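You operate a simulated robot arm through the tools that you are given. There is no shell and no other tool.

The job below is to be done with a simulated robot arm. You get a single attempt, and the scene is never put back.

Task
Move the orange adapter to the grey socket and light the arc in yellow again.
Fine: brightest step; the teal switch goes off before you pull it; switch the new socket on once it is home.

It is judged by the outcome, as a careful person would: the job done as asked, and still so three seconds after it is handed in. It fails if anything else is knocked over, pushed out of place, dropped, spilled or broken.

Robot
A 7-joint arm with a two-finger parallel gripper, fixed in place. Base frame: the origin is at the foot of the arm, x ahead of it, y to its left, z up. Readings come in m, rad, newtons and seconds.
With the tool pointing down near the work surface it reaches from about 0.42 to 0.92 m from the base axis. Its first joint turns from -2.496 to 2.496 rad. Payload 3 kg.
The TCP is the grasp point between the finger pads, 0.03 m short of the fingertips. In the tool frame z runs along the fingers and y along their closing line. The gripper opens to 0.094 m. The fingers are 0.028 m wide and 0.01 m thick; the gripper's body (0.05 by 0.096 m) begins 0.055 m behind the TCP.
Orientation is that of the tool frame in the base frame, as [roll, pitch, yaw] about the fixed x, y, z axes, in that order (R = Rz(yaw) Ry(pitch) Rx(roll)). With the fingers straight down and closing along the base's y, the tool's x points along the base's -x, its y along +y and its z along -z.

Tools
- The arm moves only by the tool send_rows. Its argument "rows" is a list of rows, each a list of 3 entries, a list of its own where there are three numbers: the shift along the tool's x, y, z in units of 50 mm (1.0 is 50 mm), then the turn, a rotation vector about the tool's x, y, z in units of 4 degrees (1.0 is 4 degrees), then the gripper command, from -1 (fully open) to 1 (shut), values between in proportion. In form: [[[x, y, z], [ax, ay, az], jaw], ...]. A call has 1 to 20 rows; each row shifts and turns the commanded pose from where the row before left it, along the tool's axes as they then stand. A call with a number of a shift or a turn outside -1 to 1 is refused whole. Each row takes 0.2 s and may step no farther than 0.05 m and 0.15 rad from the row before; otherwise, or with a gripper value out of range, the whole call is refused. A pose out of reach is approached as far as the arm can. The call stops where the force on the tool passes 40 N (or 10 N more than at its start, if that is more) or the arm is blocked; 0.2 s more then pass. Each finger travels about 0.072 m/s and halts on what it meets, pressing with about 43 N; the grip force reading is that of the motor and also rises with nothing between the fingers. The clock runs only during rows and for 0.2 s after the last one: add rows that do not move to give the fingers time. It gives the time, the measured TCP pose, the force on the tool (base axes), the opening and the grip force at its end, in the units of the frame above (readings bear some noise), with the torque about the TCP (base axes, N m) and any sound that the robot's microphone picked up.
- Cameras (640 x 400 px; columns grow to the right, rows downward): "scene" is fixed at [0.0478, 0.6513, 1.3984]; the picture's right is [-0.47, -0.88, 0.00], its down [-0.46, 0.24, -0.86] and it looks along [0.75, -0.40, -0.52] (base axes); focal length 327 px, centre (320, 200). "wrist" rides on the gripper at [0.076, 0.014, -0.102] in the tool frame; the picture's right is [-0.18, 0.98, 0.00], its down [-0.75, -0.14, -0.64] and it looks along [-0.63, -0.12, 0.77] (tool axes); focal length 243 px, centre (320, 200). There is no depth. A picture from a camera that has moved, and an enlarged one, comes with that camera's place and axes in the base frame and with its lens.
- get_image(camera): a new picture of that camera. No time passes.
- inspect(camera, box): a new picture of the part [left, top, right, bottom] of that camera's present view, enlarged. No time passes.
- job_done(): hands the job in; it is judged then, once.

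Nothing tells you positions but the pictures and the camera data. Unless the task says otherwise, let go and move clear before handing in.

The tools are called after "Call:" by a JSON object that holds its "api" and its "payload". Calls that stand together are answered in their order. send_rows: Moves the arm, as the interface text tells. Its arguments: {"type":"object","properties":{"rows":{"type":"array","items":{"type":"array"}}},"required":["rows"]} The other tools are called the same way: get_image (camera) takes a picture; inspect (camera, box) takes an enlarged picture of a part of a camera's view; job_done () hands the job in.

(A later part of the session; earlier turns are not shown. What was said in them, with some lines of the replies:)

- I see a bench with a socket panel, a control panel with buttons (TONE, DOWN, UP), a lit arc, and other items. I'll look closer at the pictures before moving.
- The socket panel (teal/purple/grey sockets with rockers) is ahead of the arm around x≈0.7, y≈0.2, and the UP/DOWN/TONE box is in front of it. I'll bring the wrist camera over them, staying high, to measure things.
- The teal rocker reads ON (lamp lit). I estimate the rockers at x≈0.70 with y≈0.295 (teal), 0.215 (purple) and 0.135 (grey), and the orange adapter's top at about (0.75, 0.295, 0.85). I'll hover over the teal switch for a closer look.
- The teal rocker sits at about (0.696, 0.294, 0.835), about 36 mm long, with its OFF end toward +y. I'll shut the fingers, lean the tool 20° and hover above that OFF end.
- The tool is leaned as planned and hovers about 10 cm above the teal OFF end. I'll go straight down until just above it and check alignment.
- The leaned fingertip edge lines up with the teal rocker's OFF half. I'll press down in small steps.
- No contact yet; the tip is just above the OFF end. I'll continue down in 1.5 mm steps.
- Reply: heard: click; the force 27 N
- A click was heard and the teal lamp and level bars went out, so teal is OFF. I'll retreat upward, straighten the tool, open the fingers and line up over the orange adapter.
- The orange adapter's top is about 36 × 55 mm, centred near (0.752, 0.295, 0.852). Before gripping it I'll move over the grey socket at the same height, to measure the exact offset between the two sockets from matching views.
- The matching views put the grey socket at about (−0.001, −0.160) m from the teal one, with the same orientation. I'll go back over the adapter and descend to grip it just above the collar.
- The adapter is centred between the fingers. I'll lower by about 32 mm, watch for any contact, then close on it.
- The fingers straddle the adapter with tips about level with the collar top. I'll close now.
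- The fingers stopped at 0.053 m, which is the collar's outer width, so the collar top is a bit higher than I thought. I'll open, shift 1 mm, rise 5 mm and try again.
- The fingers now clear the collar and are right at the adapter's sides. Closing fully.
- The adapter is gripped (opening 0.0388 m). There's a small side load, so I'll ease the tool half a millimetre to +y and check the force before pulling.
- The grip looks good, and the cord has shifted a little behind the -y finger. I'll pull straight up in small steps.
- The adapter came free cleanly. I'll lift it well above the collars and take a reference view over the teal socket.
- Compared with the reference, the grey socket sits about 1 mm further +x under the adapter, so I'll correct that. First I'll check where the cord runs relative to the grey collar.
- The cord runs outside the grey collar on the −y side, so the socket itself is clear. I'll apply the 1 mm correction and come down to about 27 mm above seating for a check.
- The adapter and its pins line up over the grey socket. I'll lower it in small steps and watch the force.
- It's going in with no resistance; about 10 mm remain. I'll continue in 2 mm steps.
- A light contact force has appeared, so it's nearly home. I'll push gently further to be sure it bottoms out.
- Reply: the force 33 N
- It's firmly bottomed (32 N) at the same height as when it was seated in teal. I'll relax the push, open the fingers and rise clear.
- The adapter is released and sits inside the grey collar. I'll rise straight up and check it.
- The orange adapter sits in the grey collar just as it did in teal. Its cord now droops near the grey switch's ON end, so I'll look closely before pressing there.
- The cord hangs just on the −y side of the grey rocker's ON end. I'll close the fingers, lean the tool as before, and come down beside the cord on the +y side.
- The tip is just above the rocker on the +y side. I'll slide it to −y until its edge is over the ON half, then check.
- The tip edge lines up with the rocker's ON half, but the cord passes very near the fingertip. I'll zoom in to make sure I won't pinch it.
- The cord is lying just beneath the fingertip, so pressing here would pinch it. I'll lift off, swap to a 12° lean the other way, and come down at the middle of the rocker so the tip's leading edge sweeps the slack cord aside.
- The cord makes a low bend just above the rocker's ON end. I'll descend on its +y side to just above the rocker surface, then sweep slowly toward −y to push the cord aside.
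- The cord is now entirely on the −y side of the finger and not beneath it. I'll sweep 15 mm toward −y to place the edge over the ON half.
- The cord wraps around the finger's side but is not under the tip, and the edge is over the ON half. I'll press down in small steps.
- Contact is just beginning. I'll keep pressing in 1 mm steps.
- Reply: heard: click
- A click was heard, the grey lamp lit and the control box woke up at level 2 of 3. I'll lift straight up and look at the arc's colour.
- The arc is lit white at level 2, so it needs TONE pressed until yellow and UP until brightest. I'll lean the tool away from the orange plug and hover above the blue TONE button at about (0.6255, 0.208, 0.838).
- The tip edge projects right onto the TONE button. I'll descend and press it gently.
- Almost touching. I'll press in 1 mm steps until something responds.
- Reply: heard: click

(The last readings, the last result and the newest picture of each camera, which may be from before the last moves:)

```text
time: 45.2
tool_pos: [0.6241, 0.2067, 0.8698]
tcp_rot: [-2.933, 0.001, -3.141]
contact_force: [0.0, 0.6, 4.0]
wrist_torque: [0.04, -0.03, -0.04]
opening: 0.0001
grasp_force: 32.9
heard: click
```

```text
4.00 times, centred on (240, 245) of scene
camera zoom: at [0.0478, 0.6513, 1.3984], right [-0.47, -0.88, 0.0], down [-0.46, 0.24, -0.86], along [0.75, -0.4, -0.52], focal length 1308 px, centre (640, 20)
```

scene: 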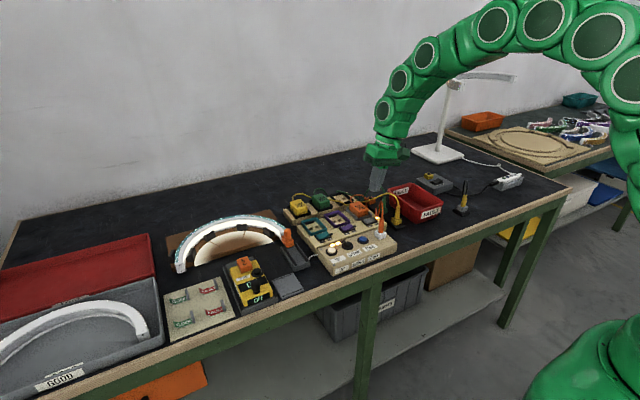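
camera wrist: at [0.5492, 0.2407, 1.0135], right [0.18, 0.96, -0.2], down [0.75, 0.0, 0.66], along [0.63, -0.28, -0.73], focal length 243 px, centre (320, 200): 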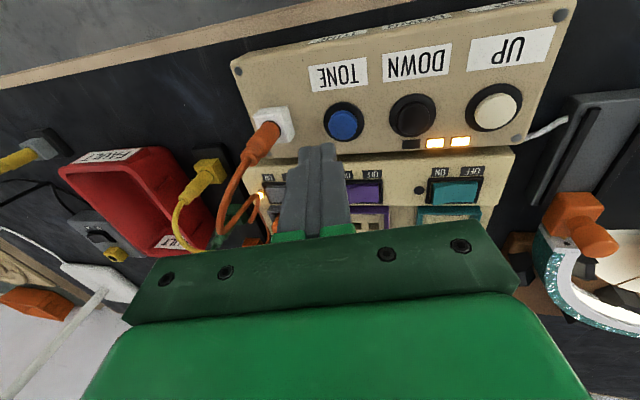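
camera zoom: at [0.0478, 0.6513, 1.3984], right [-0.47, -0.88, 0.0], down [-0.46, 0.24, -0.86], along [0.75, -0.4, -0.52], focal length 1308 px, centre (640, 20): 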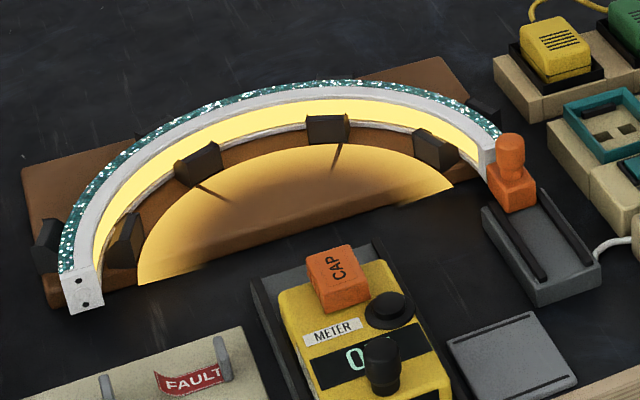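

One press turned the arc yellow. I'll lift off and move over the UP button at about (0.6255, 0.308).

Call:
{"api": "send_rows", "payload": {"rows": [[[0, -0.125, -0.587], [0, 0, 0], 1], [[0, -0.083, -0.391], [0, 0, 0], 1], [[-0.02, 0.645, -0.137], [0, 0, 0], 1], [[0, 0.645, -0.137], [0, 0, 0], 1], [[0, 0.645, -0.137], [0, 0, 0], 1], [[0, 0, 0], [0, 0, 0], 1]]}}

Call:
{"api": "get_image", "payload": {"camera": "wrist"}}

Call:
{"api": "inspect", "payload": {"camera": "scene", "box": [150, 180, 400, 300]}}

```text
time: 46.6
tool_pos: [0.6254, 0.3044, 0.9206]
tcp_rot: [-2.93, 0.002, 3.141]
contact_force: [0.0, -0.5, 0.5]
wrist_torque: [0.01, 0.03, 0.01]
opening: 0.0
grasp_force: 32.8
```

```text
taken
camera wrist: at [0.5494, 0.3387, 1.0165], right [0.18, 0.96, -0.2], down [0.75, -0.01, 0.66], along [0.63, -0.28, -0.73], focal length 243 px, centre (320, 200)
```

wrist: 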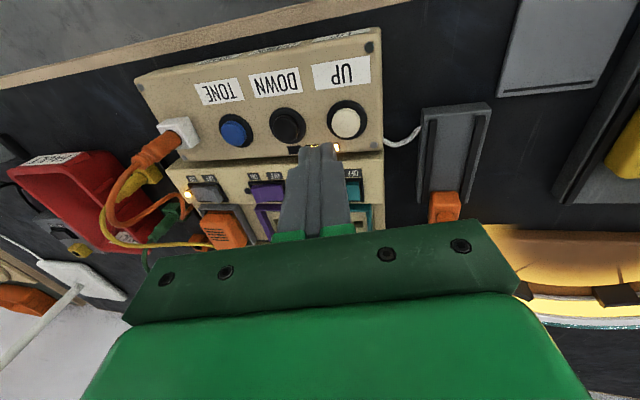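

```text
2.56 times, centred on (275, 240) of scene
camera zoom: at [0.0478, 0.6513, 1.3984], right [-0.47, -0.88, 0.0], down [-0.46, 0.24, -0.86], along [0.75, -0.4, -0.52], focal length 837 px, centre (435, 98)
```

zoom: 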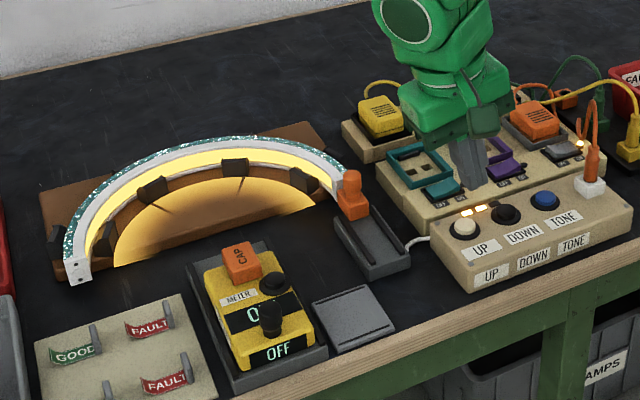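

The arc glows yellow, and the tip is aligned with UP. I'll descend and press.

Call:
{"api": "send_rows", "payload": {"rows": [[[0, 0.083, 0.391], [0, 0, 0], 1], [[0, 0.083, 0.391], [0, 0, 0], 1], [[0, 0.0083, 0.0391], [0, 0, 0], 1], [[0, 0.0083, 0.0391], [0, 0, 0], 1], [[0, 0.0083, 0.0391], [0, 0, 0], 1], [[0, 0.0083, 0.0391], [0, 0, 0], 1], [[0, 0.0083, 0.0391], [0, 0, 0], 1]]}}

Call:
{"api": "inspect", "payload": {"camera": "scene", "box": [150, 180, 400, 300]}}

Call:
{"api": "inspect", "payload": {"camera": "wrist", "box": [250, 70, 430, 200]}}

```text
time: 48.2
tool_pos: [0.6257, 0.3049, 0.8693]
tcp_rot: [-2.933, 0.0, 3.14]
contact_force: [1.1, -0.1, 4.4]
wrist_torque: [0.04, 0.03, 0.01]
opening: 0.0
grasp_force: 33.1
heard: click
```

```text
2.56 times, centred on (275, 240) of scene
camera zoom: at [0.0478, 0.6513, 1.3984], right [-0.47, -0.88, 0.0], down [-0.46, 0.24, -0.86], along [0.75, -0.4, -0.52], focal length 837 px, centre (435, 98)
```

zoom: 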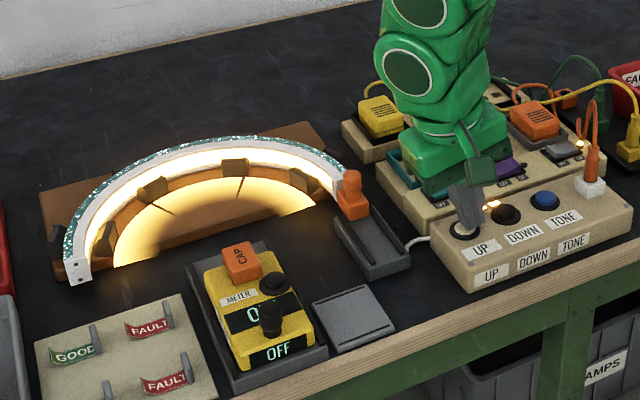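

```text
3.08 times, centred on (340, 135) of wrist
camera zoom: at [0.5502, 0.339, 0.9655], right [0.18, 0.96, -0.2], down [0.75, 0.0, 0.66], along [0.63, -0.27, -0.73], focal length 746 px, centre (258, 400)
```

zoom: 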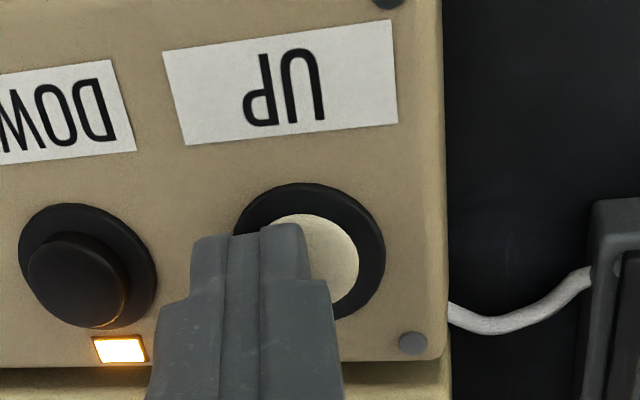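

A click was heard, the third bar lit, and the arc got brighter. I'll lift clear and verify everything.

Call:
{"api": "send_rows", "payload": {"rows": [[[0, -0.125, -0.587], [0, 0, 0], 1], [[0, -0.166, -0.782], [0, 0, 0], 1], [[0, -0.166, -0.782], [0, 0, 0], 1], [[0, -0.166, -0.782], [0, 0, 0], 1], [[0, 0, 0], [0, 0, 0], 1]]}}

Call:
{"api": "get_image", "payload": {"camera": "scene"}}

Call:
{"api": "inspect", "payload": {"camera": "scene", "box": [290, 180, 410, 270]}}

Call:
{"api": "inspect", "payload": {"camera": "scene", "box": [150, 190, 310, 300]}}

Call:
{"api": "get_image", "payload": {"camera": "wrist"}}

```text
time: 49.4
tool_pos: [0.6266, 0.3042, 1.02]
tcp_rot: [-2.933, -0.002, -3.142]
contact_force: [-0.6, 0.5, -0.4]
wrist_torque: [-0.02, 0.01, -0.01]
opening: 0.0002
grasp_force: 32.9
```

```text
taken
```

scene: 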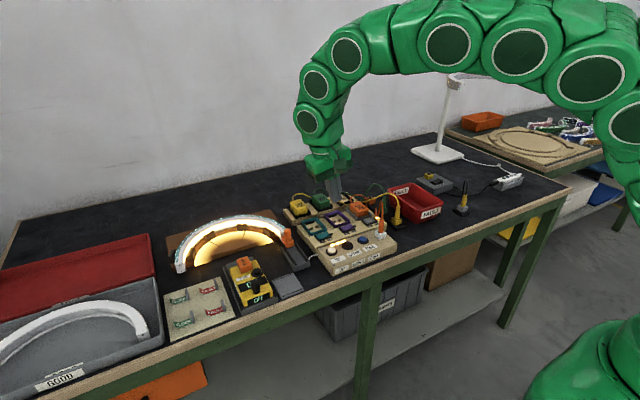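

```text
4.44 times, centred on (350, 225) of scene
camera zoom: at [0.0478, 0.6513, 1.3984], right [-0.47, -0.88, 0.0], down [-0.46, 0.24, -0.86], along [0.75, -0.4, -0.52], focal length 1453 px, centre (187, 89)
```

zoom: 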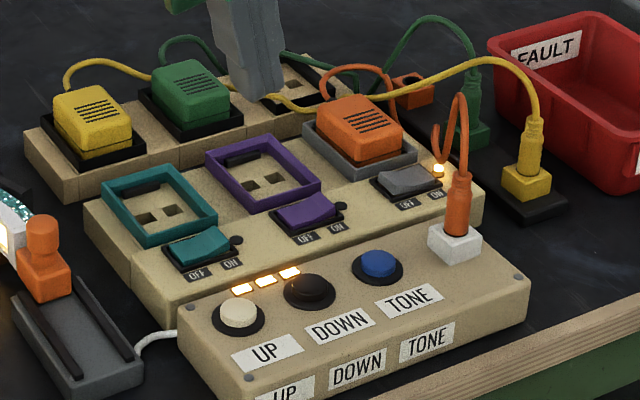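

```text
3.64 times, centred on (230, 245) of scene
camera zoom: at [0.0478, 0.6513, 1.3984], right [-0.47, -0.88, 0.0], down [-0.46, 0.24, -0.86], along [0.75, -0.4, -0.52], focal length 1189 px, centre (647, 36)
```

zoom: 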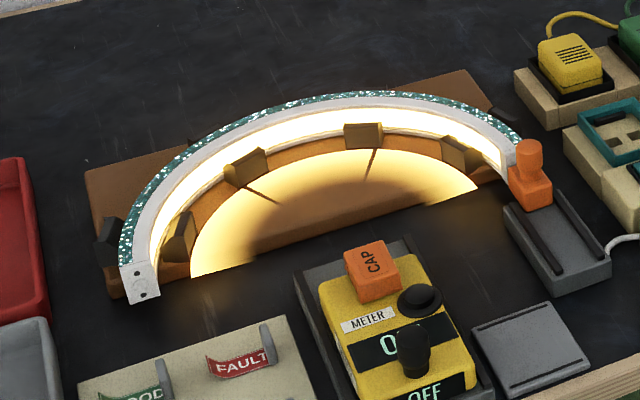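

```text
taken
camera wrist: at [0.551, 0.3381, 1.1155], right [0.18, 0.96, -0.21], down [0.75, 0.0, 0.66], along [0.63, -0.28, -0.73], focal length 243 px, centre (320, 200)
```

wrist: 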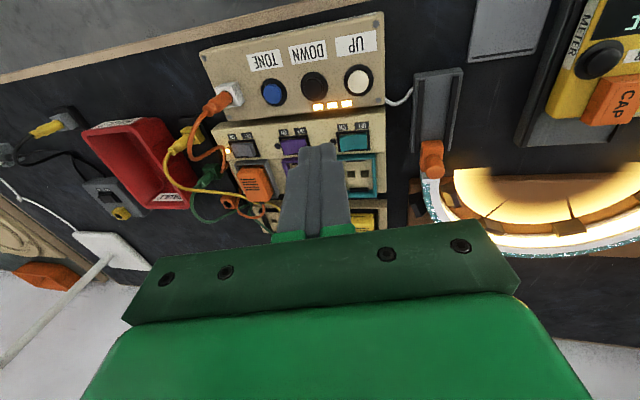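

All three bars are lit, the arc glows yellow at its brightest, teal is OFF and the grey lamp is ON. I'll straighten and back away, then take one last close look at the adapter's seating and the surroundings.

Call:
{"api": "send_rows", "payload": {"rows": [[[0, 0, -0.6], [-1, 0, 0], 0.5], [[0.4, 0, -0.6], [-1, 0, 0], 0], [[0.6, 0, -0.4], [-1, 0, 0], 0], [[0.6, 0, 0], [0, 0, 0], 0], [[0, 0, 0], [0, 0, 0], 0], [[0, 0, 0], [0, 0, 0], 0]]}}

Call:
{"api": "inspect", "payload": {"camera": "scene", "box": [335, 185, 395, 235]}}

Call:
{"api": "get_image", "payload": {"camera": "scene"}}

Call:
{"api": "inspect", "payload": {"camera": "scene", "box": [150, 190, 400, 300]}}

```text
time: 50.8
tool_pos: [0.5451, 0.3179, 1.0969]
tcp_rot: [-3.141, -0.001, -3.141]
contact_force: [0.6, 0.1, 0.2]
wrist_torque: [-0.01, -0.02, -0.03]
opening: 0.0468
grasp_force: 0.1
```

```text
8.00 times, centred on (365, 210) of scene
camera zoom: at [0.0478, 0.6513, 1.3984], right [-0.47, -0.88, 0.0], down [-0.46, 0.24, -0.86], along [0.75, -0.4, -0.52], focal length 2616 px, centre (-40, 120)
```

zoom: 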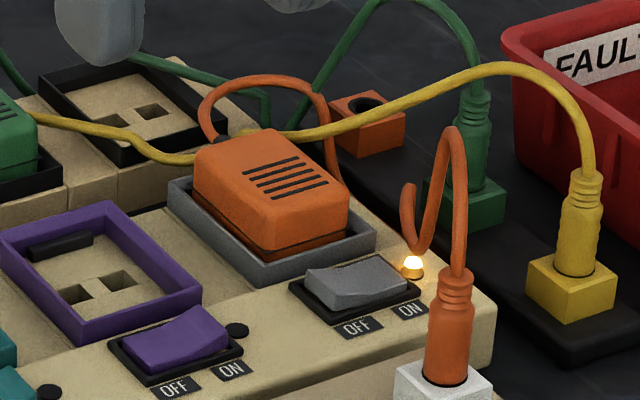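

```text
taken
```

scene: 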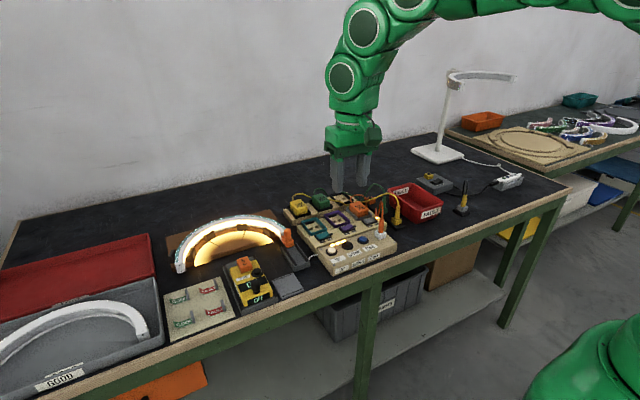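

```text
2.56 times, centred on (275, 245) of scene
camera zoom: at [0.0478, 0.6513, 1.3984], right [-0.47, -0.88, 0.0], down [-0.46, 0.24, -0.86], along [0.75, -0.4, -0.52], focal length 837 px, centre (435, 85)
```

zoom: 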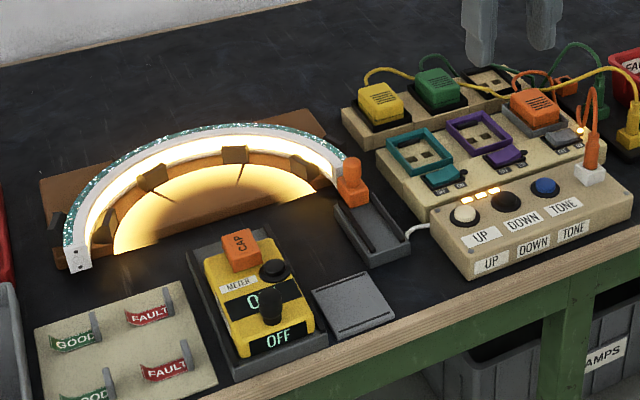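

The orange adapter is seated in the grey socket with its lamp on, teal is off, and the arc glows yellow with all three bars lit. Nothing else has been disturbed and the gripper is empty and clear, so I'm handing in.

Call:
{"api": "job_done", "payload": {}}

```text
The job is handed in.
```

The orange adapter is now in the grey socket, and the arc is lit yellow at its brightest step. I've handed the job in.

- **Order:** I switched teal off first, and its lamp went out. Then I pulled the adapter, seated it in grey and switched grey on; its lamp is lit.
- **Light:** the arc came back white at level 2 of 3. One TONE press turned it yellow, and one UP press lit the third bar.
- **Adapter cord:** it drooped over the grey switch, so I nudged it aside to press ON. It now hangs near the ON end of that switch, with its plug still in the white socket.
- **Teal collar:** on my first try at gripping the adapter, the fingers closed briefly on the teal socket's collar. I opened and raised them before gripping again, and the collar looks undisturbed.

In the last pictures nothing else had moved. The gripper was empty and clear of the bench.
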